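You operate a simulated robot arm through the tools that you are given. There is no shell and no other tool.

You run a simulated two-armed robot. Do the job below in one go: nothing can be reset, and whatever is moved stays where it is left.

## Task
On the hobby table top, fold the red scarf in half.

It is judged by the outcome, as a careful person would: the job done as asked, and still so three seconds after it is handed in. It fails if anything else is knocked over, pushed out of place, dropped, spilled or broken. Flat cloth is picked up by pressing the open fingertips on it (5 to 10 N) and closing them slowly along it; thin cloth reads only 2 to 8 mm in the jaws.

## Robot
Two 7-joint arms with two-finger parallel grippers on one trunk, on a base that drives. Base frame: it is fixed to the floor where the robot stands at the start and does not move with it; the origin is under the middle of the robot, x ahead of it, y to its left, z up; the surface under the hand at the start is at about z = 0.74. Lengths are in m, angles in degrees, forces in N, time in s.
The left shoulder is at the start at [0.163, 0.171, 1.108], the right one opposite. With the tool pointing down near the work surface each hand reaches from about 0.44 to 0.94 m from the robot's upright axis, wherever it stands, measured 20 degrees to its own side. Places, roughly: hobby table top [0.7, -0.2, 0.7]. Payload 4.4 kg a hand.
Tool frame (each hand has its own): the origin (TCP) lies between the finger pads and is the grasp point; the fingertips stand 0.023 m ahead of it; z points along the fingers, y is the line along which they close. Largest opening 0.094 m; finger width 0.038, thickness 0.01; the body of the gripper, 0.054 by 0.096 m, starts 0.039 m behind the TCP.
Orientation is that of the tool frame in the base frame, as a unit quaternion [x, y, z, w]. With the fingers straight down and closing along the base's y, the tool's x points along the base's -x, its y along +y and its z along -z.

## Interface
- The arms move only by the tool jog_arm. It takes "left_motion", "right_motion" or both (then of equal length, played together; a hand with none holds still); each is a list of rows, each a list of 7 numbers: the shift along the tool's x, y, z in mm, then the turn, a rotation vector about the tool's x, y, z in degrees, then the opening, from 0 (shut) to 1 (fully open). In form: [[tx, ty, tz, ax, ay, az, jaw], ...]. A call has 1 to 20 rows; each row is the pose to reach, as a shift and turn from the pose commanded when the call began, along the tool's axes at that moment. Rows are played at 5 a second. More than 0.05 m and 8.6 degrees between two rows, or a gripper value outside its range, and nothing of the call is played. A pose out of reach is approached as far as the arm can. The call stops where the force on the tool passes 40 N (or 10 N more than at its start, if that is more) or the arm is blocked; 0.2 s more then pass. Each finger travels about 0.072 m/s and halts on what it meets, pressing with about 32 N; the grip force reading is that of the motor and also rises with nothing between the fingers. The clock runs only during rows and for 0.2 s after the last one: add rows that repeat a pose to give the fingers time. It gives the time, the measured TCP pose, the force on the tool (base axes), the opening and the grip force at its end, in the units of the frame above (readings bear some noise), with the torque about the TCP (base axes, N m) and any sound that the robot's microphone picked up.
- Cameras (640 x 400 px; columns grow to the right, rows downward): "scene" is now at [0.2811, 0.005, 1.2252]; the picture's right is [0.09, -1.00, 0.00], its down [-0.76, -0.07, -0.65] and it looks along [0.64, 0.06, -0.76] (base axes); focal length 264 px, centre (320, 200). "left" rides on the left gripper at [0.086, -0.016, -0.075] in its tool frame; the picture's right is [0.18, 0.98, 0.00], its down [-0.58, 0.11, -0.81] and it looks along [-0.79, 0.15, 0.59] (tool axes); focal length 243 px, centre (320, 200). "right" rides on the right gripper at [0.086, 0.016, -0.074] in its tool frame; the picture's right is [-0.18, 0.98, 0.00], its down [-0.58, -0.11, -0.81] and it looks along [-0.79, -0.15, 0.59] (tool axes); focal length 243 px, centre (320, 200). There is no depth. A picture from a camera that has moved, and an enlarged one, comes with that camera's place and axes in the base frame and with its lens.
- snapshot(camera): a new picture of that camera. It takes no simulated time.
- move_column(by): slides the trunk up (or, below 0, down) by that many m; the arms and the scene camera ride with it, the base frame stays. It gives what a move gives, with no picture.
- drive_base(legs): drives the robot by 1 to 6 legs, each [ahead, left, turn to the left] in m, m and degrees, along the robot's own axes; the way and the turn of a leg run together, so that a leg with both is an arc; at most 1.5 m and 180 degrees a leg. The arms and the cameras ride along, it lands a little off, and it stops where it bumps. It gives what a move gives.
- turn_head(pan, tilt): turns the head with the scene camera to pan (to the left, within 80 degrees either way) and tilt (down, from -29 to 69), counted from straight ahead of the robot. It gives what a move gives.
- enlarge(camera, box): a new picture of the part [left, top, right, bottom] of that camera's present view, enlarged. It takes no simulated time.
- job_done(): hands the job in; it is judged then, once.

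Places have to be worked out from the pictures, the camera data and where the tool is seen. Open the grippers and draw the arms clear of the work before you hand the job in, unless the task says otherwise.

The tools are called as name(argument=value, ...) on one line, values as JSON. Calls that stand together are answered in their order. jog_arm: Moves the arms, as the interface text tells. Its arguments: {"type":"object","properties":{"left_motion":{"type":"array"},"right_motion":{"type":"array"}},"required":[]} The other tools are called the same way: move_column (by) slides the trunk up or down; drive_base (legs) drives the base; turn_head (pan, tilt) turns the head that bears the scene camera; snapshot (camera) takes a picture; enlarge (camera, box) takes an enlarged picture of a part of a camera's view; job_done () hands the job in.

At the start:

```text
time: 0.0
left_eef_pos: [0.5612, 0.3288, 0.9826]
left_orientation: [0.0, 1.0, -0.001, 0.001]
left_force: [0.3, -0.1, 0.5]
left_ft_torque: [0.05, 0.01, -0.01]
left_opening: 0.0937
left_grasp_force: 0.1
right_eef_pos: [0.5174, -0.1148, 0.9723]
right_orientation: [0.001, 1.0, 0.0, 0.0]
right_force: [-0.2, -0.3, -0.2]
right_ft_torque: [-0.02, 0.05, 0.0]
right_opening: 0.0942
right_grasp_force: 0.0
trunk travel left (down, up): [-0.125, 0.263]
robot x, y, heading: [-0.0008, -0.0019, 0.1]
head pan, tilt: [5.2, 49.6]
```

scene: 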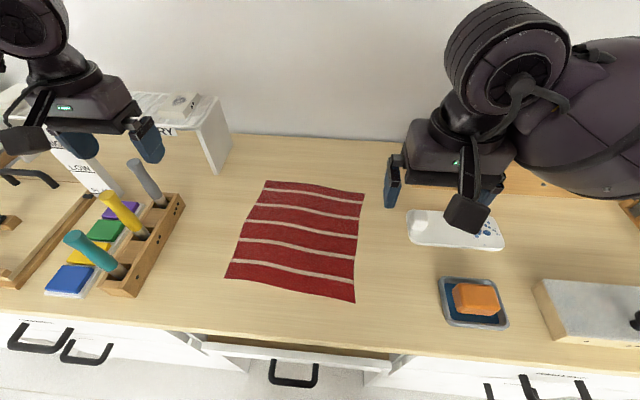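
right: 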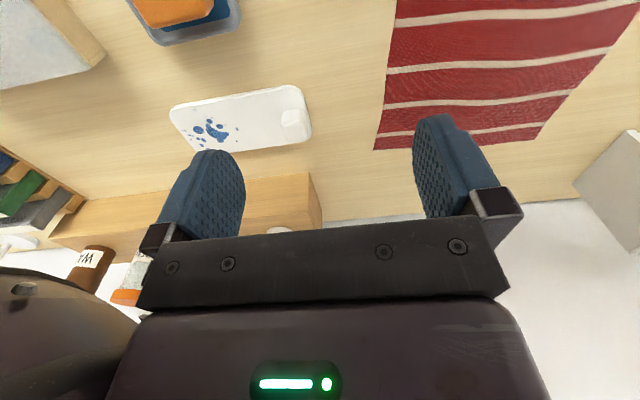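
left: 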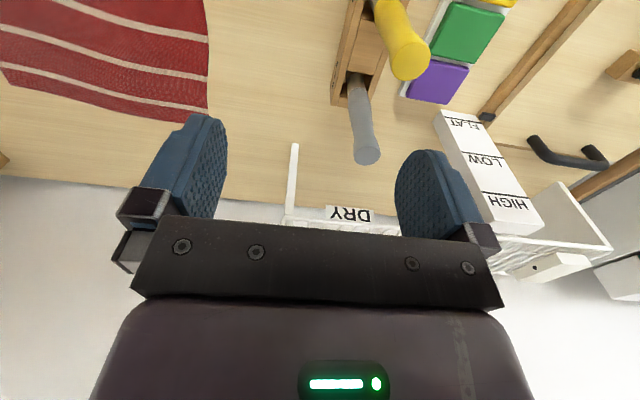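

I judge the scarf to be a square of about 0.25 x 0.27 m, with its corners near (0.74, 0.19), (0.73, -0.06), (0.45, -0.04) and (0.48, 0.21). I'll enlarge the scene view to place them better before moving.

enlarge(camera="scene", box=[200, 160, 400, 320])

```text
2.50 times, centred on (300, 240) of scene
camera zoom: at [0.2811, 0.005, 1.2252], right [0.09, -1.0, 0.0], down [-0.76, -0.07, -0.65], along [0.64, 0.06, -0.76], focal length 659 px, centre (370, 100)
```

zoom: 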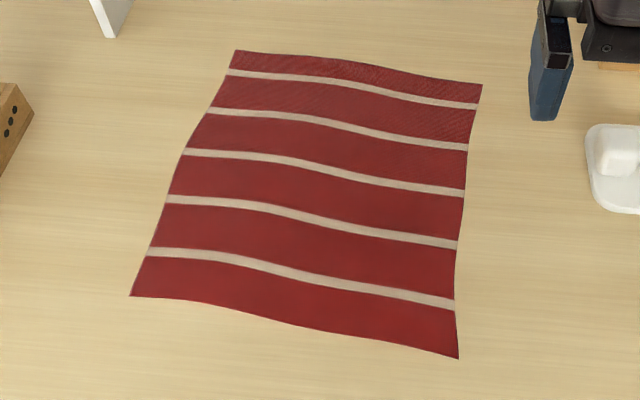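

The corners work out at near-left (0.475, 0.210), near-right (0.451, -0.044), far-left (0.745, 0.189) and far-right (0.719, -0.066), so the scarf is turned about 5° clockwise. I plan to pinch both near corners and carry that edge over onto the far one. First I back up a little so the near corners sit well inside reach.

drive_base(legs=[[-0.08, 0, 0]])

```text
time: 1.1
left_eef_pos: [0.4804, 0.3281, 0.9822]
left_orientation: [0.001, 1.0, -0.001, 0.001]
left_force: [-0.2, -0.5, -0.2]
left_ft_torque: [-0.02, 0.0, 0.0]
left_opening: 0.0939
left_grasp_force: 0.0
right_eef_pos: [0.4375, -0.1167, 0.9718]
right_orientation: [0.0, 1.0, 0.0, 0.0]
right_force: [0.0, -1.1, 0.3]
right_ft_torque: [0.05, -0.03, 0.03]
right_opening: 0.0941
right_grasp_force: 0.1
trunk travel left (down, up): [-0.125, 0.263]
robot x, y, heading: [-0.0816, -0.0012, -0.1]
head pan, tilt: [5.2, 49.6]
```

Driven back 0.08 m cleanly. Now I bring both hands over the near edge at about z = 0.86, yawing 5.4° to line up with the scarf and partly closing the jaws, then look.

jog_arm(left_motion=[[3, -30, 0, 0, 0, 1, 0.8], [6, -60, 0, 0, 0, 2, 0.6], [10, -90, 10, 0, 0, 3, 0.45], [14, -120, 35, 0, 0, 4, 0.4], [18, -145, 60, 0, 0, 5, 0.4], [20, -153, 90, 0, 0, 5.4, 0.4], [20, -153, 115, 0, 0, 5.4, 0.4], [20, -153, 122, 0, 0, 5.4, 0.4], [20, -153, 122, 0, 0, 5.4, 0.4]], right_motion=[[0, 20, 0, 0, 0, 1, 0.8], [0, 40, 0, 0, 0, 2, 0.6], [0, 60, 10, 0, 0, 3, 0.45], [-1, 80, 35, 0, 0, 4, 0.4], [-2, 100, 60, 0, 0, 5, 0.4], [-2, 108, 85, 0, 0, 5.4, 0.4], [-2, 108, 105, 0, 0, 5.4, 0.4], [-2, 108, 112, 0, 0, 5.4, 0.4], [-2, 108, 112, 0, 0, 5.4, 0.4]])

snapshot(camera="scene")

snapshot(camera="left")

snapshot(camera="right")

```text
time: 3.1
left_eef_pos: [0.4616, 0.1758, 0.8599]
left_orientation: [0.048, 0.999, -0.001, 0.001]
left_force: [-0.5, 0.0, 0.1]
left_ft_torque: [0.04, -0.02, 0.02]
left_opening: 0.0377
left_grasp_force: 0.0
right_eef_pos: [0.4385, -0.0084, 0.8599]
right_orientation: [0.048, 0.999, 0.0, 0.0]
right_force: [0.3, -0.9, -0.2]
right_ft_torque: [-0.02, 0.0, 0.03]
right_opening: 0.0377
right_grasp_force: 0.1
trunk travel left (down, up): [-0.125, 0.263]
robot x, y, heading: [-0.083, -0.0003, -0.1]
head pan, tilt: [5.2, 49.6]
```

```text
taken
camera scene: at [0.201, 0.0049, 1.2252], right [0.09, -1.0, 0.0], down [-0.76, -0.07, -0.65], along [0.64, 0.06, -0.76], focal length 264 px, centre (320, 200)
```

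scene: 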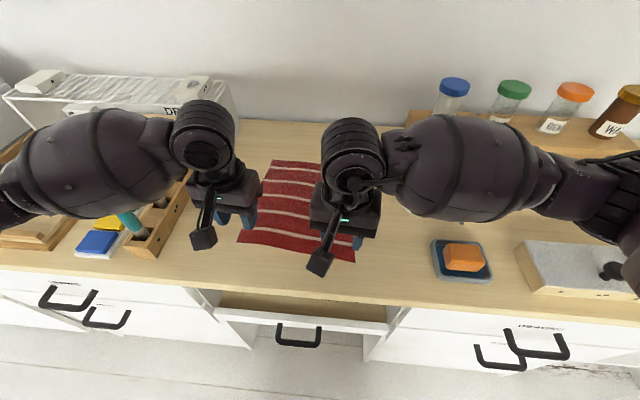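

```text
taken
camera left: at [0.3728, 0.167, 0.9353], right [-0.09, 1.0, 0.0], down [0.59, 0.05, 0.81], along [0.8, 0.07, -0.59], focal length 243 px, centre (320, 200)
```

left: 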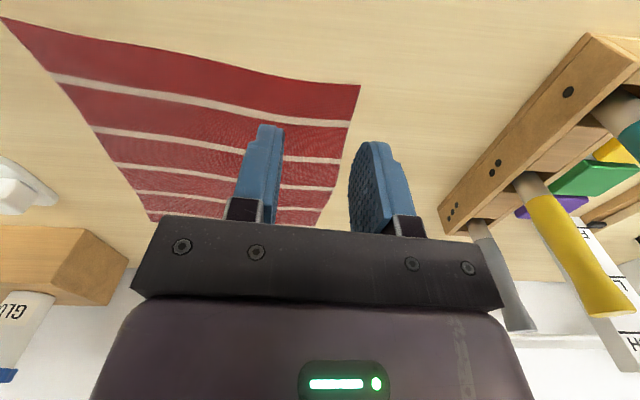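

```text
taken
camera right: at [0.3544, 0.0158, 0.9341], right [0.28, 0.96, 0.0], down [0.57, -0.16, 0.81], along [0.77, -0.22, -0.59], focal length 243 px, centre (320, 200)
```

right: 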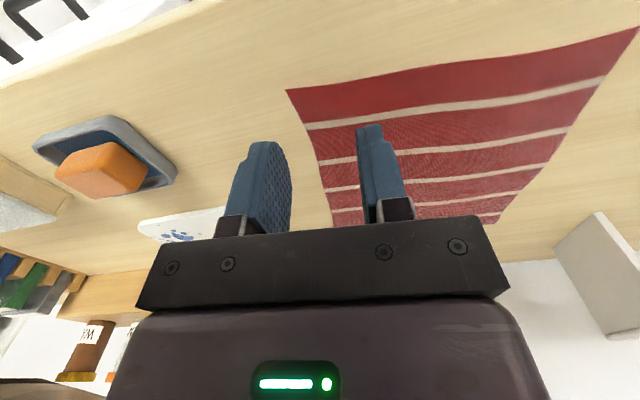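

The hand cameras put the near corners at (0.473, 0.210) and (0.450, -0.042), in line with the scene estimate. I move both hands about 8 mm inside the near edge, 35 mm in from each corner, and lower to just above the cloth.

jog_arm(left_motion=[[-16, 0, 20, 0, 0, 0, 0.35], [-16, 0, 45, 0, 0, 0, 0.32], [-16, 0, 65, 0, 0, 0, 0.32], [-16, 0, 78, 0, 0, 0, 0.32], [-16, 0, 84, 0, 0, 0, 0.32], [-16, 0, 84, 0, 0, 0, 0.32]], right_motion=[[-22, 2, 20, 0, 0, 0, 0.35], [-22, 2, 45, 0, 0, 0, 0.32], [-22, 2, 65, 0, 0, 0, 0.32], [-22, 2, 78, 0, 0, 0, 0.32], [-22, 2, 84, 0, 0, 0, 0.32], [-22, 2, 84, 0, 0, 0, 0.32]])

snapshot(camera="left")

snapshot(camera="right")

```text
time: 4.5
left_eef_pos: [0.474, 0.1739, 0.7776]
left_orientation: [0.048, 0.999, -0.001, 0.001]
left_force: [-0.2, 0.2, -0.3]
left_ft_torque: [0.02, -0.01, 0.0]
left_opening: 0.0302
left_grasp_force: 0.1
right_eef_pos: [0.4612, -0.0075, 0.7752]
right_orientation: [0.047, 0.999, 0.0, 0.0]
right_force: [-0.5, 0.5, -0.6]
right_ft_torque: [0.0, 0.02, -0.03]
right_opening: 0.03
right_grasp_force: 0.1
trunk travel left (down, up): [-0.125, 0.263]
robot x, y, heading: [-0.0787, 0.0011, 0.2]
head pan, tilt: [5.2, 49.6]
```

```text
taken
camera left: at [0.3869, 0.1654, 0.8518], right [-0.09, 1.0, 0.0], down [0.59, 0.05, 0.81], along [0.8, 0.07, -0.59], focal length 243 px, centre (320, 200)
```

left: 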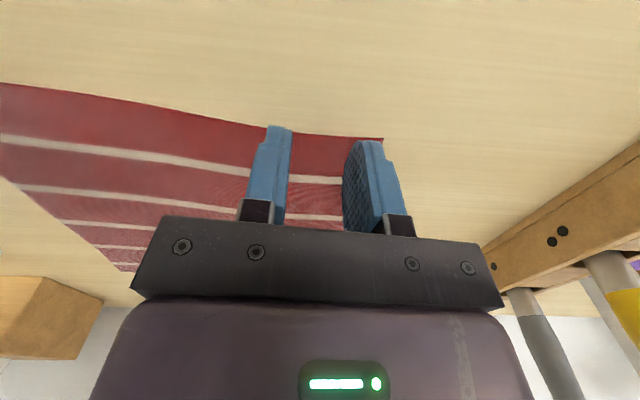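

```text
taken
camera right: at [0.3768, 0.016, 0.85], right [0.28, 0.96, 0.0], down [0.57, -0.16, 0.81], along [0.77, -0.22, -0.59], focal length 243 px, centre (320, 200)
```

right: 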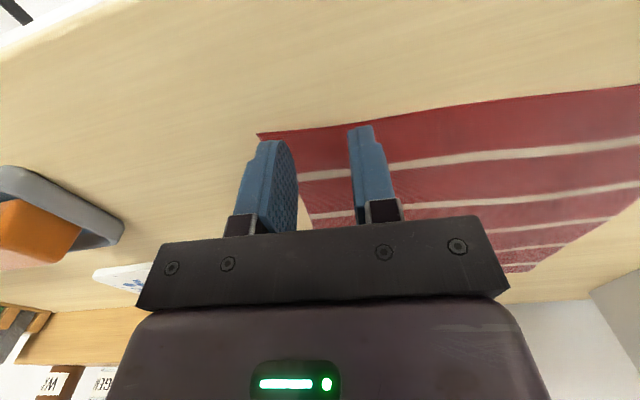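

Both hands hover about 10 mm above the cloth, the right about 9 mm and the left about 5 mm inside the near edge. I shift the left 3 mm inward and lower in small steps until contact.

jog_arm(left_motion=[[-3, 0, 3, 0, 0, 0, 0.32], [-3, 0, 6, 0, 0, 0, 0.32], [-3, 0, 9, 0, 0, 0, 0.32], [-3, 0, 9, 0, 0, 0, 0.32]], right_motion=[[0, 0, 3, 0, 0, 0, 0.32], [0, 0, 6, 0, 0, 0, 0.32], [0, 0, 9, 0, 0, 0, 0.32], [0, 0, 9, 0, 0, 0, 0.32]])

```text
time: 5.5
left_eef_pos: [0.4791, 0.1728, 0.7674]
left_orientation: [0.048, 0.999, -0.002, 0.002]
left_force: [-0.2, -0.2, -0.8]
left_ft_torque: [0.0, 0.03, 0.01]
left_opening: 0.0301
left_grasp_force: 0.1
right_eef_pos: [0.4606, -0.0082, 0.7666]
right_orientation: [0.047, 0.999, 0.0, 0.0]
right_force: [0.7, -0.2, -0.8]
right_ft_torque: [0.01, 0.01, 0.01]
right_opening: 0.0301
right_grasp_force: 0.1
trunk travel left (down, up): [-0.125, 0.263]
robot x, y, heading: [-0.0785, 0.0001, 0.2]
head pan, tilt: [5.2, 49.6]
```

No contact yet at z ≈ 0.767. I lower 3 mm more in 1 mm steps.

jog_arm(left_motion=[[0, 0, 1, 0, 0, 0, 0.32], [0, 0, 2, 0, 0, 0, 0.32], [0, 0, 3, 0, 0, 0, 0.32]], right_motion=[[0, 0, 1, 0, 0, 0, 0.32], [0, 0, 2, 0, 0, 0, 0.32], [0, 0, 3, 0, 0, 0, 0.32]])

```text
time: 6.3
left_eef_pos: [0.48, 0.1743, 0.7653]
left_orientation: [0.048, 0.999, -0.002, 0.001]
left_force: [1.0, -0.5, -0.7]
left_ft_torque: [0.0, -0.01, 0.0]
left_opening: 0.0299
left_grasp_force: 0.0
right_eef_pos: [0.4612, -0.0089, 0.7642]
right_orientation: [0.047, 0.999, 0.0, 0.001]
right_force: [0.1, -0.5, 5.0]
right_ft_torque: [-0.01, -0.02, -0.01]
right_opening: 0.0301
right_grasp_force: 0.1
trunk travel left (down, up): [-0.125, 0.263]
robot x, y, heading: [-0.0811, 0.0019, -0.3]
head pan, tilt: [5.2, 49.6]
```

The right hand now presses at 5 N; the left is just short. I lower the left 1.5 mm and the right 0.3 mm.

jog_arm(left_motion=[[0, 0, 0.8, 0, 0, 0, 0.32], [0, 0, 1.5, 0, 0, 0, 0.32]], right_motion=[[0, 0, 0.2, 0, 0, 0, 0.32], [0, 0, 0.3, 0, 0, 0, 0.32]])

```text
time: 6.9
left_eef_pos: [0.4783, 0.1735, 0.7633]
left_orientation: [0.048, 0.999, -0.001, 0.002]
left_force: [-1.1, -0.3, 0.7]
left_ft_torque: [-0.02, 0.04, 0.02]
left_opening: 0.0299
left_grasp_force: 0.0
right_eef_pos: [0.4603, -0.0068, 0.7647]
right_orientation: [0.047, 0.999, 0.0, 0.001]
right_force: [0.3, 0.0, 10.8]
right_ft_torque: [-0.14, -0.03, 0.03]
right_opening: 0.0302
right_grasp_force: 0.1
trunk travel left (down, up): [-0.125, 0.263]
robot x, y, heading: [-0.0771, 0.0008, -0.1]
head pan, tilt: [5.2, 49.6]
```

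The right reads 10.8 N and the left is barely touching. I ease the right up 0.2 mm and the left down 0.8 mm.

jog_arm(left_motion=[[0, 0, 0.4, 0, 0, 0, 0.32], [0, 0, 0.8, 0, 0, 0, 0.32]], right_motion=[[0, 0, -0.2, 0, 0, 0, 0.32], [0, 0, -0.2, 0, 0, 0, 0.32]])

```text
time: 7.5
left_eef_pos: [0.4789, 0.1731, 0.7643]
left_orientation: [0.048, 0.999, 0.0, 0.002]
left_force: [-1.6, 1.2, 7.9]
left_ft_torque: [0.02, 0.0, -0.01]
left_opening: 0.0301
left_grasp_force: 0.0
right_eef_pos: [0.4614, -0.0072, 0.7649]
right_orientation: [0.049, 0.999, 0.0, 0.001]
right_force: [2.4, -1.5, 12.6]
right_ft_torque: [-0.11, -0.07, 0.02]
right_opening: 0.03
right_grasp_force: 0.0
trunk travel left (down, up): [-0.125, 0.263]
robot x, y, heading: [-0.0806, -0.0002, -0.1]
head pan, tilt: [5.2, 49.6]
```

The left presses at 7.9 N, good, but the right is still 12.6 N. I raise the right another 0.5 mm.

jog_arm(left_motion=[[0, 0, 0, 0, 0, 0, 0.32], [0, 0, 0, 0, 0, 0, 0.32]], right_motion=[[0, 0, -0.3, 0, 0, 0, 0.32], [0, 0, -0.5, 0, 0, 0, 0.32]])

```text
time: 8.1
left_eef_pos: [0.4782, 0.1741, 0.7648]
left_orientation: [0.048, 0.999, -0.001, 0.002]
left_force: [-1.7, 1.3, 17.0]
left_ft_torque: [0.16, -0.01, 0.02]
left_opening: 0.03
left_grasp_force: 0.1
right_eef_pos: [0.4601, -0.0074, 0.7635]
right_orientation: [0.048, 0.999, 0.0, 0.0]
right_force: [0.9, -0.3, 3.9]
right_ft_torque: [0.01, -0.04, -0.03]
right_opening: 0.03
right_grasp_force: 0.1
trunk travel left (down, up): [-0.125, 0.263]
robot x, y, heading: [-0.0806, 0.0006, 0.2]
head pan, tilt: [5.2, 49.6]
```

Forces creep as the arms settle: left 17 N, right 3.9 N. I raise the left 0.6 mm and lower the right 0.2 mm.

jog_arm(left_motion=[[0, 0, -0.3, 0, 0, 0, 0.32], [0, 0, -0.6, 0, 0, 0, 0.32], [0, 0, -0.6, 0, 0, 0, 0.32]], right_motion=[[0, 0, 0.1, 0, 0, 0, 0.32], [0, 0, 0.2, 0, 0, 0, 0.32], [0, 0, 0.2, 0, 0, 0, 0.32]])

```text
time: 8.9
left_eef_pos: [0.4788, 0.1738, 0.7637]
left_orientation: [0.048, 0.999, -0.001, 0.002]
left_force: [0.2, -0.4, 14.5]
left_ft_torque: [0.08, -0.05, 0.01]
left_opening: 0.0302
left_grasp_force: 0.1
right_eef_pos: [0.4601, -0.0072, 0.7645]
right_orientation: [0.048, 0.999, 0.0, 0.0]
right_force: [-2.2, 1.0, 6.7]
right_ft_torque: [-0.03, -0.02, 0.0]
right_opening: 0.0299
right_grasp_force: 0.0
trunk travel left (down, up): [-0.125, 0.263]
robot x, y, heading: [-0.0786, 0.0023, -0.2]
head pan, tilt: [5.2, 49.6]
```

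The right is good at 6.7 N; the left at 14.5 N is still high, so I raise it 0.4 mm.

jog_arm(left_motion=[[0, 0, -0.4, 0, 0, 0, 0.32], [0, 0, -0.4, 0, 0, 0, 0.32]], right_motion=[[0, 0, 0, 0, 0, 0, 0.32], [0, 0, 0, 0, 0, 0, 0.32]])

```text
time: 9.5
left_eef_pos: [0.4795, 0.173, 0.7641]
left_orientation: [0.047, 0.999, -0.001, 0.0]
left_force: [0.3, -0.8, 11.3]
left_ft_torque: [0.07, -0.05, -0.03]
left_opening: 0.03
left_grasp_force: 0.0
right_eef_pos: [0.4592, -0.008, 0.7624]
right_orientation: [0.048, 0.999, 0.0, 0.0]
right_force: [-1.4, 1.4, 8.2]
right_ft_torque: [-0.04, 0.04, 0.01]
right_opening: 0.0302
right_grasp_force: 0.1
trunk travel left (down, up): [-0.125, 0.263]
robot x, y, heading: [-0.0764, 0.0034, -0.1]
head pan, tilt: [5.2, 49.6]
```

Forces are now left 11.3 N, right 8.2 N. I close both slowly over about 3.5 s, easing the left up 0.3 mm.

jog_arm(left_motion=[[0, 0, -0.3, 0, 0, 0, 0.32], [0, 0, -0.3, 0, 0, 0, 0.3], [0, 0, -0.3, 0, 0, 0, 0.28], [0, 0, -0.3, 0, 0, 0, 0.26], [0, 0, -0.3, 0, 0, 0, 0.24], [0, 0, -0.3, 0, 0, 0, 0.22], [0, 0, -0.3, 0, 0, 0, 0.2], [0, 0, -0.3, 0, 0, 0, 0.18], [0, 0, -0.3, 0, 0, 0, 0.16], [0, 0, -0.3, 0, 0, 0, 0.14], [0, 0, -0.3, 0, 0, 0, 0.12], [0, 0, -0.3, 0, 0, 0, 0.1], [0, 0, -0.3, 0, 0, 0, 0.08], [0, 0, -0.3, 0, 0, 0, 0.06], [0, 0, -0.3, 0, 0, 0, 0.04], [0, 0, -0.3, 0, 0, 0, 0.02], [0, 0, -0.3, 0, 0, 0, 0], [0, 0, -0.3, 0, 0, 0, 0]], right_motion=[[0, 0, 0, 0, 0, 0, 0.32], [0, 0, 0, 0, 0, 0, 0.3], [0, 0, 0, 0, 0, 0, 0.28], [0, 0, 0, 0, 0, 0, 0.26], [0, 0, 0, 0, 0, 0, 0.24], [0, 0, 0, 0, 0, 0, 0.22], [0, 0, 0, 0, 0, 0, 0.2], [0, 0, 0, 0, 0, 0, 0.18], [0, 0, 0, 0, 0, 0, 0.16], [0, 0, 0, 0, 0, 0, 0.14], [0, 0, 0, 0, 0, 0, 0.12], [0, 0, 0, 0, 0, 0, 0.1], [0, 0, 0, 0, 0, 0, 0.08], [0, 0, 0, 0, 0, 0, 0.06], [0, 0, 0, 0, 0, 0, 0.04], [0, 0, 0, 0, 0, 0, 0.02], [0, 0, 0, 0, 0, 0, 0], [0, 0, 0, 0, 0, 0, 0]])

snapshot(camera="left")

snapshot(camera="right")

```text
time: 13.3
left_eef_pos: [0.4789, 0.1742, 0.7639]
left_orientation: [0.048, 0.999, 0.0, 0.001]
left_force: [0.1, 0.0, -0.2]
left_ft_torque: [0.01, -0.01, 0.01]
left_opening: 0.0
left_grasp_force: 32.2
right_eef_pos: [0.4608, -0.0079, 0.7648]
right_orientation: [0.047, 0.999, 0.0, 0.001]
right_force: [0.3, -1.3, 15.0]
right_ft_torque: [-0.04, -0.05, -0.03]
right_opening: 0.0017
right_grasp_force: 32.1
trunk travel left (down, up): [-0.125, 0.263]
robot x, y, heading: [-0.0778, -0.0016, -0.2]
head pan, tilt: [5.2, 49.6]
```

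```text
taken
camera left: at [0.3905, 0.166, 0.8394], right [-0.09, 1.0, 0.0], down [0.59, 0.05, 0.81], along [0.8, 0.07, -0.59], focal length 243 px, centre (320, 200)
```

left: 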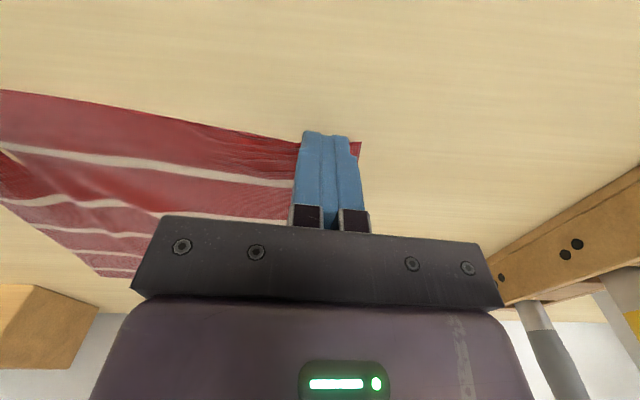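

```text
taken
camera right: at [0.3757, 0.0156, 0.8382], right [0.28, 0.96, 0.0], down [0.57, -0.16, 0.81], along [0.78, -0.22, -0.59], focal length 243 px, centre (320, 200)
```

right: 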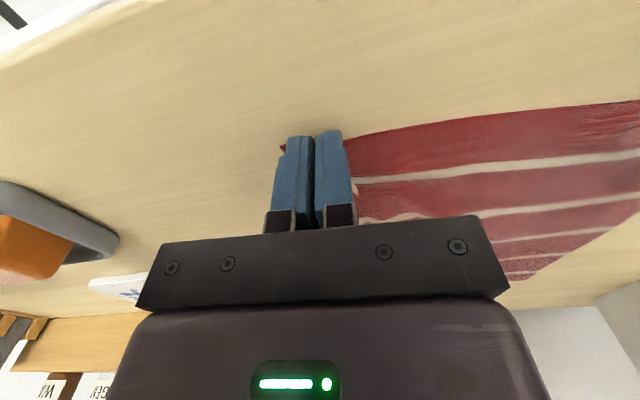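

The right reads 1.7 mm, a likely pinch, but the left lost its pressure and shut empty (0.0 mm), sliding the corner about 15 mm inward. I lift and reopen the left, keep the right gripped with its pressure eased, and look.

jog_arm(left_motion=[[0, 0, -5, 0, 0, 0, 0], [0, 0, -12, 0, 0, 0, 0.2], [0, 0, -12, 0, 0, 0, 0.32], [0, 0, -12, 0, 0, 0, 0.32]], right_motion=[[0, 0, -1, 0, 0, 0, 0], [0, 0, -1, 0, 0, 0, 0], [0, 0, -1, 0, 0, 0, 0], [0, 0, -1, 0, 0, 0, 0]])

snapshot(camera="left")

enlarge(camera="right", box=[220, 90, 420, 250])

```text
time: 14.3
left_eef_pos: [0.4791, 0.1739, 0.7751]
left_orientation: [0.049, 0.999, -0.001, 0.001]
left_force: [-0.6, 0.3, 0.7]
left_ft_torque: [0.01, -0.01, -0.03]
left_opening: 0.03
left_grasp_force: 0.1
right_eef_pos: [0.4608, -0.0081, 0.7636]
right_orientation: [0.047, 0.999, 0.0, 0.0]
right_force: [0.5, 0.7, 9.2]
right_ft_torque: [-0.02, -0.03, -0.03]
right_opening: 0.0016
right_grasp_force: 31.9
trunk travel left (down, up): [-0.125, 0.263]
robot x, y, heading: [-0.0798, 0.0028, 0.1]
head pan, tilt: [5.2, 49.6]
```

```text
taken
camera left: at [0.3903, 0.166, 0.8506], right [-0.09, 1.0, 0.0], down [0.59, 0.05, 0.81], along [0.8, 0.07, -0.59], focal length 243 px, centre (320, 200)
```

left: 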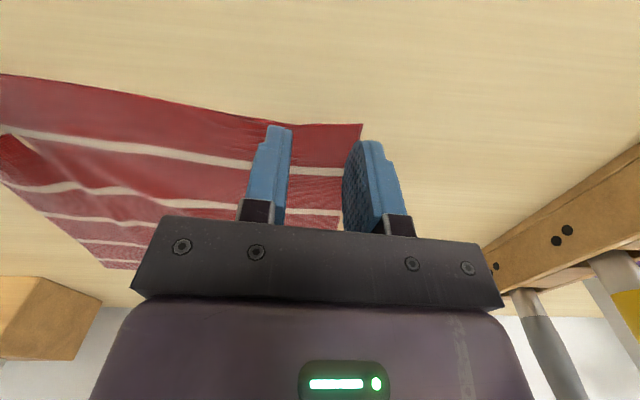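

```text
2.50 times, centred on (320, 170) of right
camera zoom: at [0.3758, 0.0156, 0.8384], right [0.28, 0.96, 0.0], down [0.57, -0.16, 0.81], along [0.77, -0.22, -0.59], focal length 606 px, centre (320, 275)
```

zoom: 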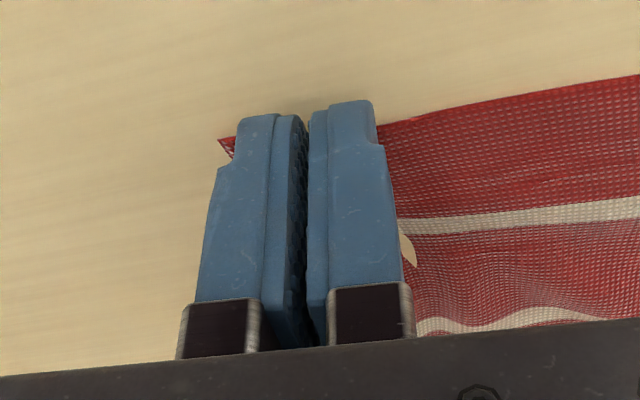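

The right pinch shows the corner poking out beside the fingers, so it looks held. The left corner is now at about (0.468, 0.195), so I shift the left hand 14 mm toward the middle and lower it to contact again.

jog_arm(left_motion=[[-1, -7, 0, 0, 0, 0, 0.32], [-1, -14, 0, 0, 0, 0, 0.32], [-1, -14, 4, 0, 0, 0, 0.32], [-1, -14, 8, 0, 0, 0, 0.32], [-1, -14, 10.5, 0, 0, 0, 0.32], [-1, -14, 11.5, 0, 0, 0, 0.32], [-1, -14, 11.5, 0, 0, 0, 0.32], [-1, -14, 11.5, 0, 0, 0, 0.32]])

```text
time: 16.1
left_eef_pos: [0.4788, 0.1592, 0.7637]
left_orientation: [0.048, 0.999, -0.001, 0.001]
left_force: [-0.9, 0.3, 2.3]
left_ft_torque: [0.0, 0.04, 0.0]
left_opening: 0.0301
left_grasp_force: 0.0
right_eef_pos: [0.4606, -0.0084, 0.7646]
right_orientation: [0.046, 0.999, -0.001, 0.0]
right_force: [0.5, -0.4, 3.2]
right_ft_torque: [-0.02, 0.03, 0.01]
right_opening: 0.0018
right_grasp_force: 31.6
trunk travel left (down, up): [-0.125, 0.263]
robot x, y, heading: [-0.0807, -0.0037, -0.1]
head pan, tilt: [5.2, 49.6]
```

The left touches at 2.3 N. I add 0.4 mm and wait a moment for it to settle.

jog_arm(left_motion=[[0, 0, 0.2, 0, 0, 0, 0.32], [0, 0, 0.4, 0, 0, 0, 0.32], [0, 0, 0.4, 0, 0, 0, 0.32], [0, 0, 0.4, 0, 0, 0, 0.32], [0, 0, 0.4, 0, 0, 0, 0.32], [0, 0, 0.4, 0, 0, 0, 0.32]])

```text
time: 17.5
left_eef_pos: [0.479, 0.1599, 0.7636]
left_orientation: [0.048, 0.999, -0.001, 0.0]
left_force: [0.3, -0.4, 4.8]
left_ft_torque: [0.02, -0.01, 0.02]
left_opening: 0.0298
left_grasp_force: 0.1
right_eef_pos: [0.4607, -0.0082, 0.7638]
right_orientation: [0.047, 0.999, 0.0, 0.0]
right_force: [-1.1, -0.3, 1.1]
right_ft_torque: [0.03, 0.01, 0.03]
right_opening: 0.0016
right_grasp_force: 32.0
trunk travel left (down, up): [-0.125, 0.263]
robot x, y, heading: [-0.0784, -0.0054, 0.1]
head pan, tilt: [5.2, 49.6]
```

The left is at 4.8 N and steady. I press 0.4 mm more and close halfway, then check the force before closing fully.

jog_arm(left_motion=[[0, 0, 0.2, 0, 0, 0, 0.32], [0, 0, 0.4, 0, 0, 0, 0.3], [0, 0, 0.4, 0, 0, 0, 0.28], [0, 0, 0.4, 0, 0, 0, 0.26], [0, 0, 0.4, 0, 0, 0, 0.24], [0, 0, 0.4, 0, 0, 0, 0.22], [0, 0, 0.4, 0, 0, 0, 0.2], [0, 0, 0.4, 0, 0, 0, 0.18]])

enlarge(camera="left", box=[220, 90, 420, 250])

```text
time: 19.3
left_eef_pos: [0.4786, 0.161, 0.7645]
left_orientation: [0.048, 0.999, 0.0, 0.001]
left_force: [1.4, -1.1, 12.9]
left_ft_torque: [0.04, 0.02, -0.02]
left_opening: 0.0177
left_grasp_force: 1.0
right_eef_pos: [0.4607, -0.0084, 0.7638]
right_orientation: [0.047, 0.999, 0.0, -0.001]
right_force: [0.0, 0.1, 0.2]
right_ft_torque: [0.01, 0.01, 0.01]
right_opening: 0.0017
right_grasp_force: 32.2
trunk travel left (down, up): [-0.125, 0.263]
robot x, y, heading: [-0.0815, -0.004, 0.2]
head pan, tilt: [5.2, 49.6]
```

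```text
2.50 times, centred on (320, 170) of left
camera zoom: at [0.3904, 0.1514, 0.839], right [-0.09, 1.0, 0.0], down [0.59, 0.05, 0.81], along [0.8, 0.07, -0.59], focal length 606 px, centre (320, 275)
```

zoom: 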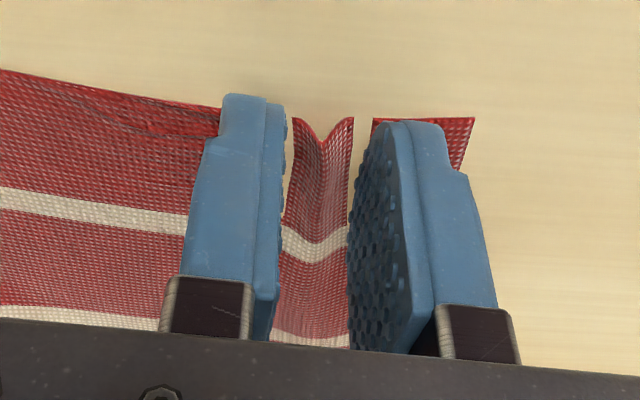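

The cloth is bunching up between the left fingers at 12.9 N. I continue closing slowly at this height.

jog_arm(left_motion=[[0, 0, -0.1, 0, 0, 0, 0.16], [0, 0, -0.1, 0, 0, 0, 0.14], [0, 0, -0.1, 0, 0, 0, 0.12], [0, 0, -0.1, 0, 0, 0, 0.1], [0, 0, -0.1, 0, 0, 0, 0.08], [0, 0, -0.1, 0, 0, 0, 0.06], [0, 0, -0.1, 0, 0, 0, 0.04], [0, 0, -0.1, 0, 0, 0, 0.02], [0, 0, -0.1, 0, 0, 0, 0], [0, 0, -0.1, 0, 0, 0, 0], [0, 0, -0.1, 0, 0, 0, 0]])

enlarge(camera="left", box=[220, 90, 420, 250])

```text
time: 21.7
left_eef_pos: [0.4787, 0.1585, 0.7641]
left_orientation: [0.048, 0.999, -0.001, 0.0]
left_force: [0.3, -6.5, 14.6]
left_ft_torque: [-0.07, -0.01, 0.03]
left_opening: 0.0018
left_grasp_force: 32.4
right_eef_pos: [0.4606, -0.0081, 0.7645]
right_orientation: [0.047, 0.999, 0.001, 0.0]
right_force: [0.5, 5.0, 1.0]
right_ft_torque: [0.11, -0.04, -0.02]
right_opening: 0.0013
right_grasp_force: 31.7
trunk travel left (down, up): [-0.125, 0.263]
robot x, y, heading: [-0.0775, 0.0004, 0.1]
head pan, tilt: [5.2, 49.6]
```

```text
2.50 times, centred on (320, 170) of left
camera zoom: at [0.3906, 0.151, 0.839], right [-0.09, 1.0, 0.0], down [0.59, 0.05, 0.81], along [0.8, 0.07, -0.59], focal length 606 px, centre (320, 275)
```

zoom: 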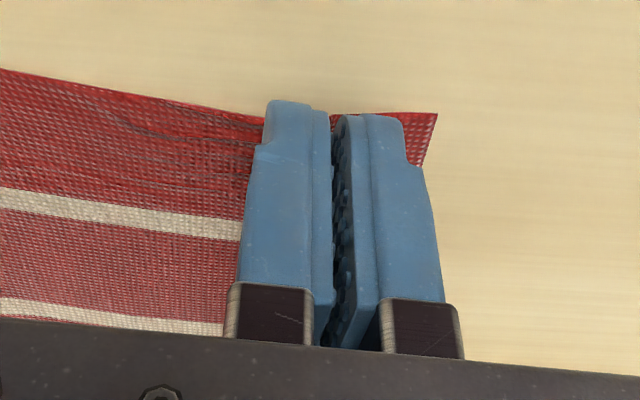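

Both hands now hold cloth (1.8 and 1.3 mm) and pull against each other by about 6 N, which confirms the grip. I ease the left 3 mm toward the right and lift both 25 mm to check.

jog_arm(left_motion=[[0, -1.5, -3, 0, 0, 0, 0], [0, -3, -8, 0, 0, 0, 0], [0, -3, -14, 0, 0, 0, 0], [0, -3, -20, 0, 0, 0, 0], [0, -3, -25, 0, 0, 0, 0], [0, -3, -25, 0, 0, 0, 0]], right_motion=[[0, 0, -3, 0, 0, 0, 0], [0, 0, -8, 0, 0, 0, 0], [0, 0, -14, 0, 0, 0, 0], [0, 0, -20, 0, 0, 0, 0], [0, 0, -25, 0, 0, 0, 0], [0, 0, -25, 0, 0, 0, 0]])

snapshot(camera="left")

snapshot(camera="right")

snapshot(camera="scene")

```text
time: 23.1
left_eef_pos: [0.4781, 0.1568, 0.7886]
left_orientation: [0.047, 0.999, -0.001, 0.0]
left_force: [0.5, -1.4, 0.4]
left_ft_torque: [-0.04, 0.0, 0.02]
left_opening: 0.0019
left_grasp_force: 32.0
right_eef_pos: [0.4617, -0.0078, 0.7894]
right_orientation: [0.047, 0.999, 0.0, 0.001]
right_force: [0.3, 0.1, 0.6]
right_ft_torque: [0.03, 0.01, 0.02]
right_opening: 0.0018
right_grasp_force: 32.2
trunk travel left (down, up): [-0.125, 0.263]
robot x, y, heading: [-0.0788, 0.0004, 0.1]
head pan, tilt: [5.2, 49.6]
```

```text
taken
camera left: at [0.3901, 0.1479, 0.8631], right [-0.09, 1.0, 0.0], down [0.59, 0.05, 0.81], along [0.8, 0.07, -0.59], focal length 243 px, centre (320, 200)
```

left: 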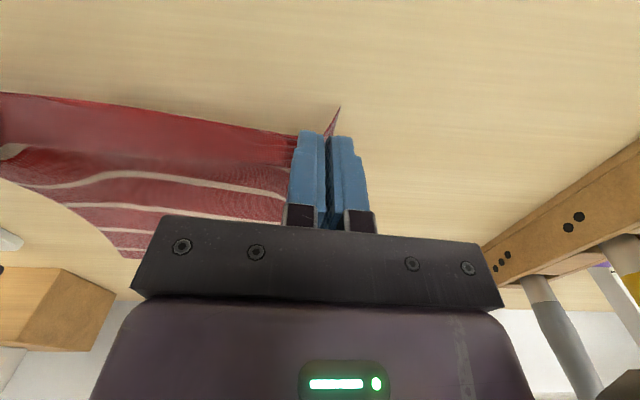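

```text
taken
camera right: at [0.3775, 0.0153, 0.8635], right [0.28, 0.96, 0.0], down [0.57, -0.16, 0.81], along [0.77, -0.22, -0.59], focal length 243 px, centre (320, 200)
```

right: 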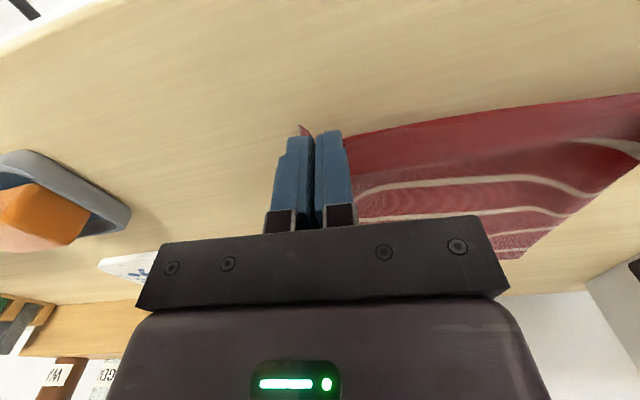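

```text
taken
camera scene: at [0.2012, 0.0049, 1.2251], right [0.09, -1.0, 0.0], down [-0.76, -0.07, -0.65], along [0.64, 0.06, -0.76], focal length 264 px, centre (320, 200)
```

scene: 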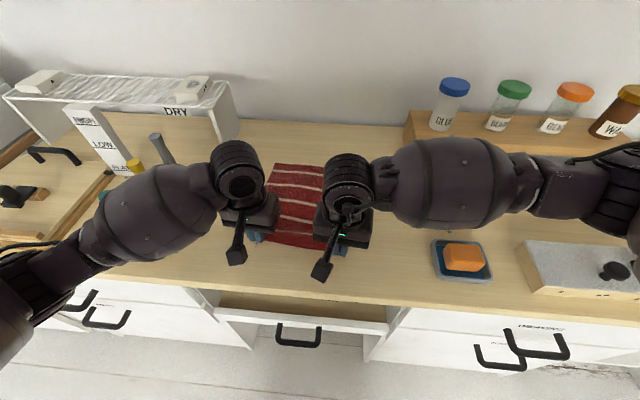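

Both corners hang from the jaws and nothing else is touched. I start the arc: up and forward over the first quarter, easing both hands slightly left to re-centre the edge, then look.

jog_arm(left_motion=[[-4, 0, -8, 0, 0, 0, 0], [-8, 0, -16, 0, 0, 0, 0], [-17, 1, -35, 0, 0, 0, 0], [-30, 2, -52, 0, 0, 0, 0], [-45, 3, -67, 0, 0, 0, 0], [-45, 3, -67, 0, 0, 0, 0]], right_motion=[[-4, 0, -8, 0, 0, 0, 0], [-8, 0, -16, 0, 0, 0, 0], [-17, 1, -35, 0, 0, 0, 0], [-30, 2, -52, 0, 0, 0, 0], [-45, 2, -67, 0, 0, 0, 0], [-45, 2, -67, 0, 0, 0, 0]])

snapshot(camera="scene")

snapshot(camera="left")

snapshot(camera="right")

```text
time: 24.5
left_eef_pos: [0.5243, 0.1552, 0.8548]
left_orientation: [0.049, 0.999, -0.001, 0.0]
left_force: [0.4, -2.1, 0.5]
left_ft_torque: [-0.06, 0.0, -0.02]
left_opening: 0.0014
left_grasp_force: 32.4
right_eef_pos: [0.5061, -0.0107, 0.8581]
right_orientation: [0.047, 0.999, 0.0, 0.0]
right_force: [-0.3, 2.3, -0.5]
right_ft_torque: [0.07, 0.01, 0.02]
right_opening: 0.0015
right_grasp_force: 32.1
trunk travel left (down, up): [-0.125, 0.263]
robot x, y, heading: [-0.0785, 0.0027, 0.0]
head pan, tilt: [5.2, 49.6]
```

```text
taken
camera scene: at [0.2013, 0.005, 1.225], right [0.09, -1.0, 0.0], down [-0.76, -0.07, -0.65], along [0.64, 0.06, -0.76], focal length 264 px, centre (320, 200)
```

scene: 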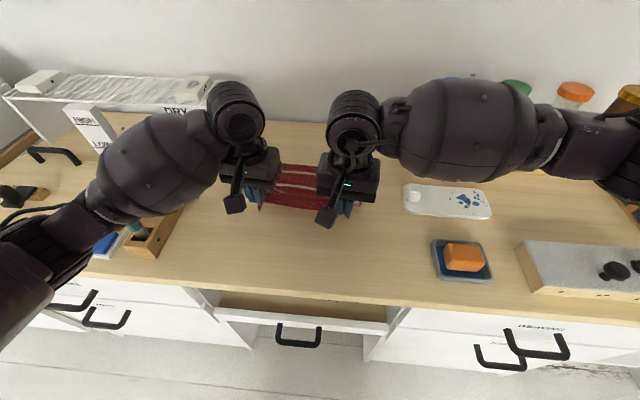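

```text
taken
camera left: at [0.4347, 0.1473, 0.9299], right [-0.09, 1.0, 0.0], down [0.59, 0.05, 0.81], along [0.8, 0.07, -0.59], focal length 243 px, centre (320, 200)
```

left: 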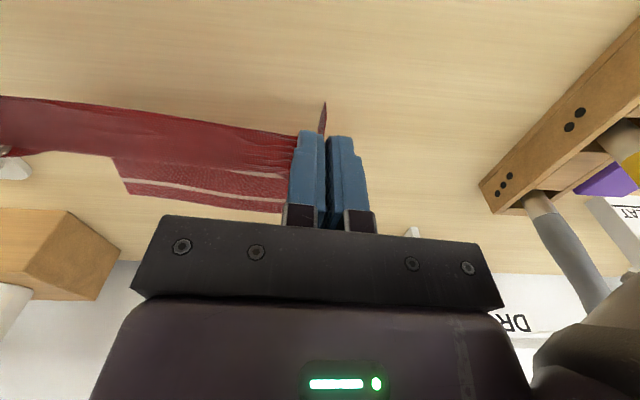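

```text
taken
camera right: at [0.4224, 0.0132, 0.932], right [0.28, 0.96, 0.0], down [0.57, -0.16, 0.81], along [0.77, -0.22, -0.59], focal length 243 px, centre (320, 200)
```

right: 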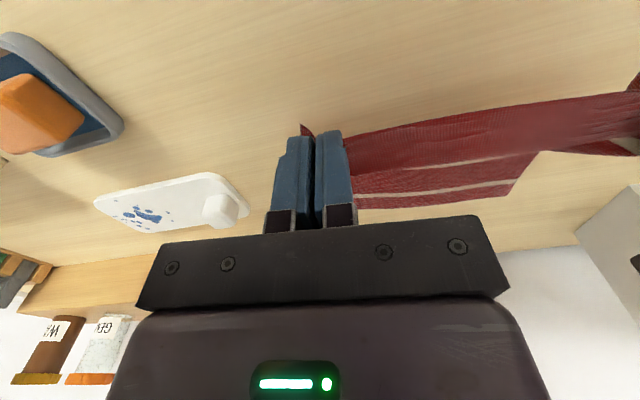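

The grip holds and the far half lies still, with about 2 N of tension along the edge. I continue over the top toward the far edge, tilting the fingers back gradually to 30° and stopping about 57 mm up.

jog_arm(left_motion=[[-20, 0, -12, 0, 3, 0, 0], [-41, 1, -21, 0, 6, 0, 0], [-64, 1, -26, 0, 9, 0, 0], [-87, 2, -27.5, 0, 12, 0, 0], [-110, 3, -25, 0, 15, 0, 0], [-132, 4, -20, 0, 18, 0, 0], [-154, 5, -10.5, 0, 21, 0, 0], [-173, 5, 2, 0, 24, 0, 0], [-190, 5, 17.5, 0, 27, 0, 0], [-203.5, 5, 35, 0, 30, 0, 0], [-203.5, 5, 35, 0, 30, 0, 0]], right_motion=[[-20, 1, -12, 0, 3, 0, 0], [-41, 2, -21, 0, 6, 0, 0], [-64, 3, -26, 0, 9, 0, 0], [-87, 4, -27.5, 0, 12, 0, 0], [-110, 5, -25, 0, 15, 0, 0], [-132, 6, -20, 0, 18, 0, 0], [-154, 7, -10.5, 0, 21, 0, 0], [-173, 7, 2, 0, 24, 0, 0], [-190, 7, 17.5, 0, 27, 0, 0], [-203.5, 7, 35, 0, 30, 0, 0], [-203.5, 7, 35, 0, 30, 0, 0]])

snapshot(camera="scene")

snapshot(camera="left")

snapshot(camera="right")

```text
time: 26.9
left_eef_pos: [0.7256, 0.1404, 0.8193]
left_orientation: [0.048, 0.965, 0.012, -0.257]
left_force: [-0.5, -1.8, -0.6]
left_ft_torque: [-0.02, 0.02, 0.02]
left_opening: 0.0017
left_grasp_force: 32.1
right_eef_pos: [0.7075, -0.0238, 0.8242]
right_orientation: [0.045, 0.965, 0.012, -0.259]
right_force: [1.2, 1.5, 0.0]
right_ft_torque: [0.05, 0.01, -0.03]
right_opening: 0.0016
right_grasp_force: 31.9
right hand out of reach, approached as far as the arm can: row 10
trunk travel left (down, up): [-0.125, 0.263]
robot x, y, heading: [-0.0804, 0.0004, -0.1]
head pan, tilt: [5.2, 49.6]
```

```text
taken
camera scene: at [0.2008, 0.005, 1.2253], right [0.09, -1.0, 0.0], down [-0.76, -0.07, -0.65], along [0.65, 0.06, -0.76], focal length 264 px, centre (320, 200)
```

scene: 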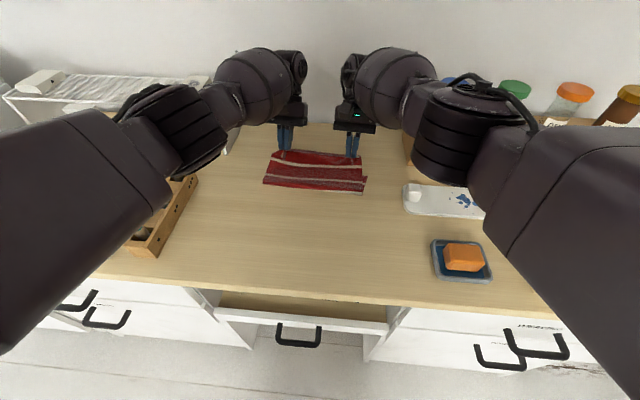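

```text
taken
camera left: at [0.6859, 0.1287, 0.9288], right [-0.06, 0.99, 0.09], down [0.91, 0.02, 0.41], along [0.4, 0.11, -0.91], focal length 243 px, centre (320, 200)
```

left: 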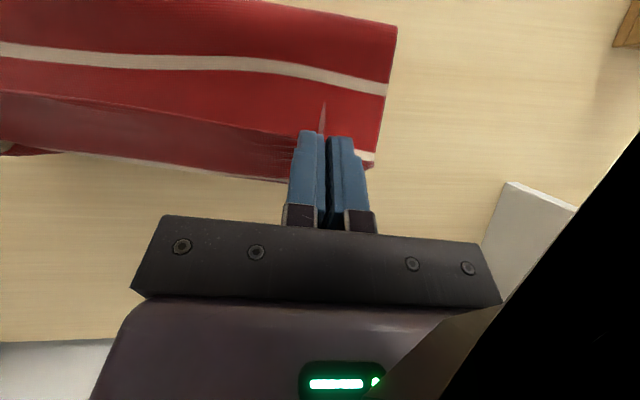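

```text
taken
camera right: at [0.6717, -0.0046, 0.9312], right [0.25, 0.96, -0.09], down [0.89, -0.19, 0.41], along [0.37, -0.18, -0.91], focal length 243 px, centre (320, 200)
```

right: 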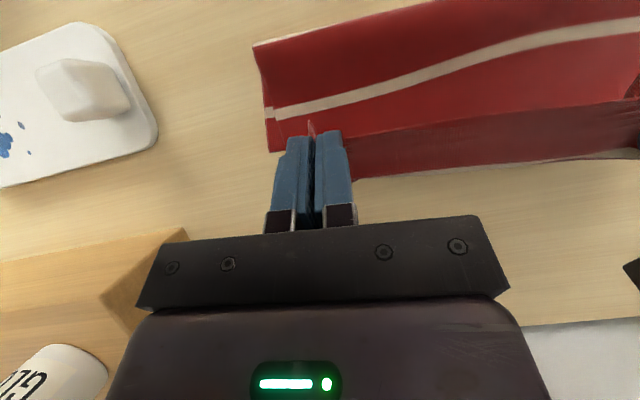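

The cloth is folded over with its lower half unmoved, but the right hand is near its reach limit. I draw both back 8 mm and lower the trunk 38 mm instead of stretching the arms down.

jog_arm(left_motion=[[3.5, 0, 2, 0, 0, 0, 0], [6.9, 0, 4, 0, 0, 0, 0], [6.9, 0, 4, 0, 0, 0, 0]], right_motion=[[3.5, 0, 2, 0, 0, 0, 0], [6.9, 0, 4, 0, 0, 0, 0], [6.9, 0, 4, 0, 0, 0, 0]])

move_column(by=-0.038)

snapshot(camera="scene")

snapshot(camera="left")

snapshot(camera="right")

```text
time: 27.7
left_eef_pos: [0.7187, 0.1417, 0.8201]
left_orientation: [0.046, 0.965, 0.012, -0.257]
left_force: [0.4, -0.1, -0.4]
left_ft_torque: [-0.06, 0.03, 0.01]
left_opening: 0.0016
left_grasp_force: 31.4
right_eef_pos: [0.7017, -0.021, 0.8222]
right_orientation: [0.045, 0.965, 0.012, -0.258]
right_force: [0.4, 1.6, 0.8]
right_ft_torque: [0.01, -0.02, -0.02]
right_opening: 0.0016
right_grasp_force: 32.0
trunk travel left (down, up): [-0.125, 0.263]
robot x, y, heading: [-0.08, -0.0015, -0.0]
head pan, tilt: [5.2, 49.6]
```

```text
time: 28.5
left_eef_pos: [0.7192, 0.1408, 0.786]
left_orientation: [0.046, 0.965, 0.011, -0.257]
left_force: [-0.7, -0.5, 1.2]
left_ft_torque: [-0.01, -0.02, 0.01]
left_opening: 0.0016
left_grasp_force: 32.0
right_eef_pos: [0.7012, -0.0213, 0.7843]
right_orientation: [0.046, 0.965, 0.012, -0.258]
right_force: [0.5, 1.1, 0.2]
right_ft_torque: [0.03, -0.02, 0.02]
right_opening: 0.0017
right_grasp_force: 32.5
trunk travel left (down, up): [-0.087, 0.301]
robot x, y, heading: [-0.0787, -0.0015, 0.0]
head pan, tilt: [5.2, 49.6]
```

```text
taken
camera scene: at [0.2383, 0.0049, 1.178], right [0.09, -1.0, 0.0], down [-0.76, -0.07, -0.65], along [0.65, 0.06, -0.76], focal length 264 px, centre (320, 200)
```

scene: 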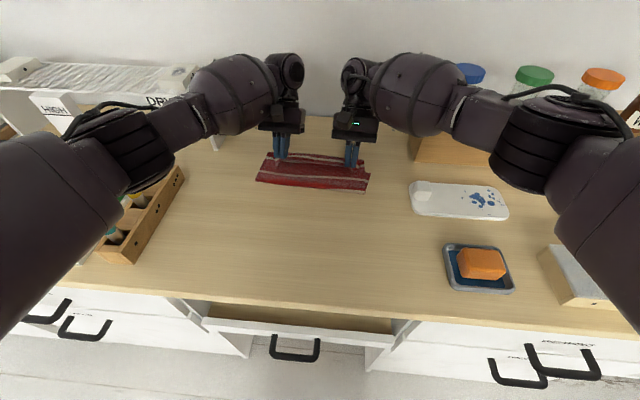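

```text
taken
camera left: at [0.6786, 0.1289, 0.8925], right [-0.07, 0.99, 0.09], down [0.91, 0.02, 0.41], along [0.41, 0.11, -0.91], focal length 243 px, centre (320, 200)
```

left: 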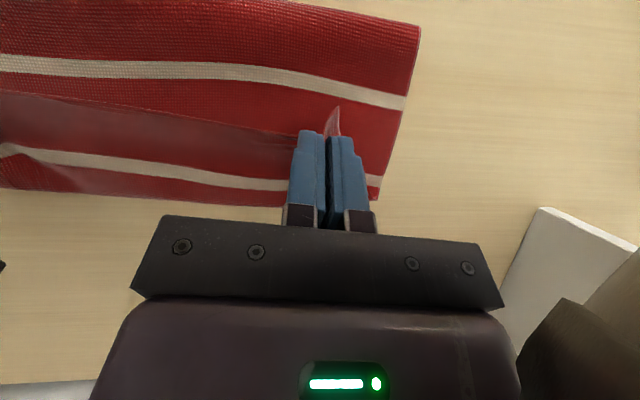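

```text
taken
camera right: at [0.665, -0.003, 0.8926], right [0.25, 0.96, -0.09], down [0.89, -0.19, 0.41], along [0.38, -0.18, -0.91], focal length 243 px, centre (320, 200)
```

right: 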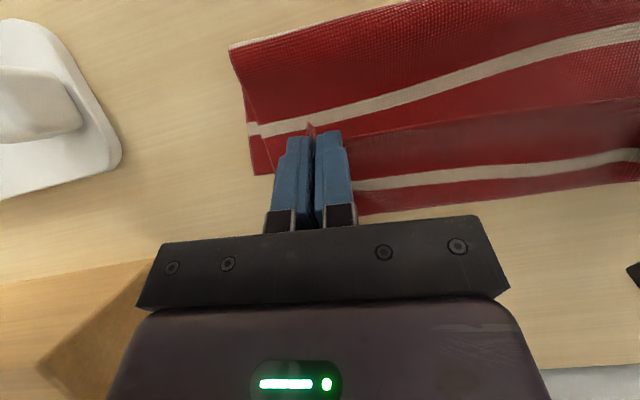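

The hands are about 10 mm above the lower layer, with the carried edge between the jaws and roughly the last 25 mm still facing back. I lower 8 mm more, watching the force.

jog_arm(left_motion=[[-1, 0, 1.7, 0, 0, 0, 0], [-2, 0, 3.5, 0, 0, 0, 0], [-3, 0, 5.2, 0, 0, 0, 0], [-4, 0, 7, 0, 0, 0, 0], [-4, 0, 7, 0, 0, 0, 0]], right_motion=[[-1, 0, 1.7, 0, 0, 0, 0], [-2, 0, 3.5, 0, 0, 0, 0], [-3, 0, 5.2, 0, 0, 0, 0], [-4, 0, 7, 0, 0, 0, 0], [-4, 0, 7, 0, 0, 0, 0]])

enlarge(camera="scene", box=[230, 120, 400, 220])

```text
time: 29.7
left_eef_pos: [0.7193, 0.1421, 0.774]
left_orientation: [0.046, 0.965, 0.012, -0.258]
left_force: [0.7, -0.4, 0.1]
left_ft_torque: [0.01, 0.01, 0.05]
left_opening: 0.0018
left_grasp_force: 31.6
right_eef_pos: [0.7019, -0.0219, 0.7763]
right_orientation: [0.046, 0.965, 0.013, -0.258]
right_force: [-0.6, 0.4, 0.8]
right_ft_torque: [0.03, 0.0, -0.03]
right_opening: 0.0017
right_grasp_force: 31.5
trunk travel left (down, up): [-0.087, 0.301]
robot x, y, heading: [-0.0805, -0.0019, -0.0]
head pan, tilt: [5.2, 49.6]
```

```text
3.76 times, centred on (315, 170) of scene
camera zoom: at [0.2392, 0.0049, 1.1776], right [0.09, -1.0, 0.0], down [-0.76, -0.07, -0.65], along [0.65, 0.06, -0.76], focal length 992 px, centre (339, 313)
```

zoom: 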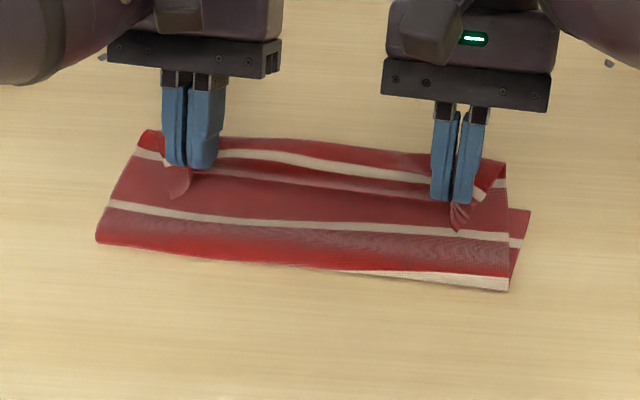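

No contact force yet. I need to understand how the edge lies between the hands, so I enlarge both hand views.

enlarge(camera="left", box=[0, 0, 440, 260])

enlarge(camera="right", box=[200, 0, 640, 260])

enlarge(camera="scene", box=[280, 145, 360, 195])

```text
1.45 times, centred on (220, 130) of left
camera zoom: at [0.6793, 0.1296, 0.8829], right [-0.07, 0.99, 0.09], down [0.91, 0.02, 0.41], along [0.4, 0.11, -0.91], focal length 353 px, centre (466, 302)
```

zoom: 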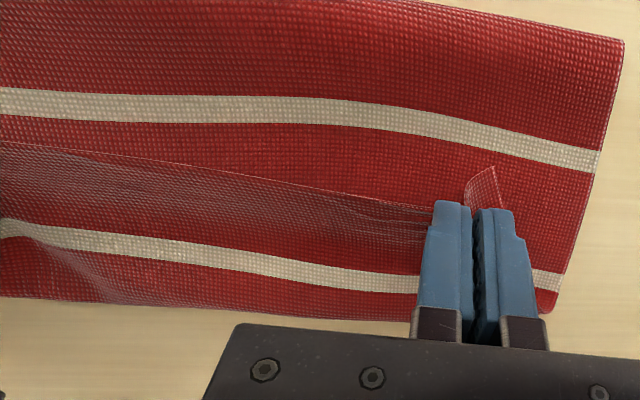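

```text
1.45 times, centred on (420, 130) of right
camera zoom: at [0.6655, -0.0028, 0.8832], right [0.25, 0.96, -0.09], down [0.89, -0.19, 0.41], along [0.37, -0.18, -0.91], focal length 353 px, centre (174, 302)
```

zoom: 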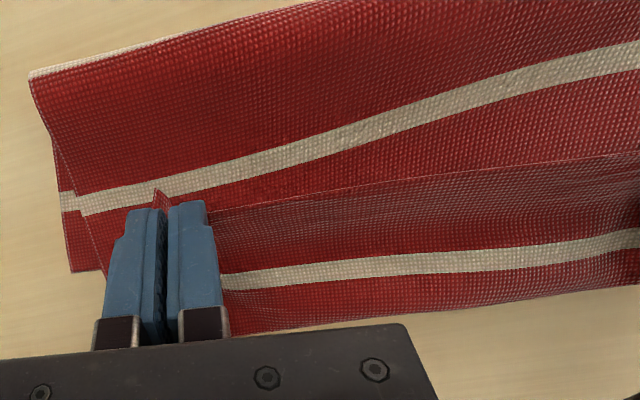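

```text
8.00 times, centred on (320, 170) of scene
camera zoom: at [0.2392, 0.0049, 1.1776], right [0.09, -1.0, 0.0], down [-0.76, -0.07, -0.65], along [0.65, 0.06, -0.76], focal length 2108 px, centre (320, 440)
```

zoom: 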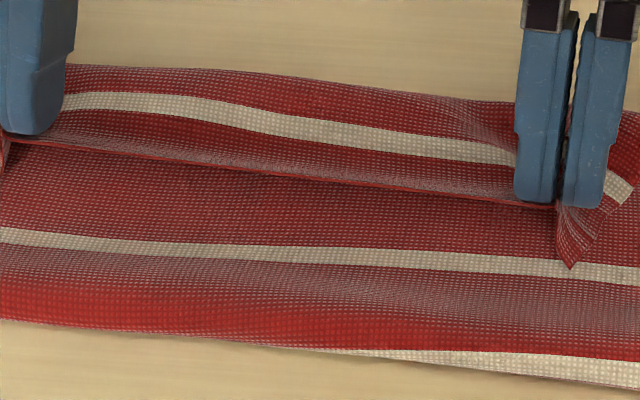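

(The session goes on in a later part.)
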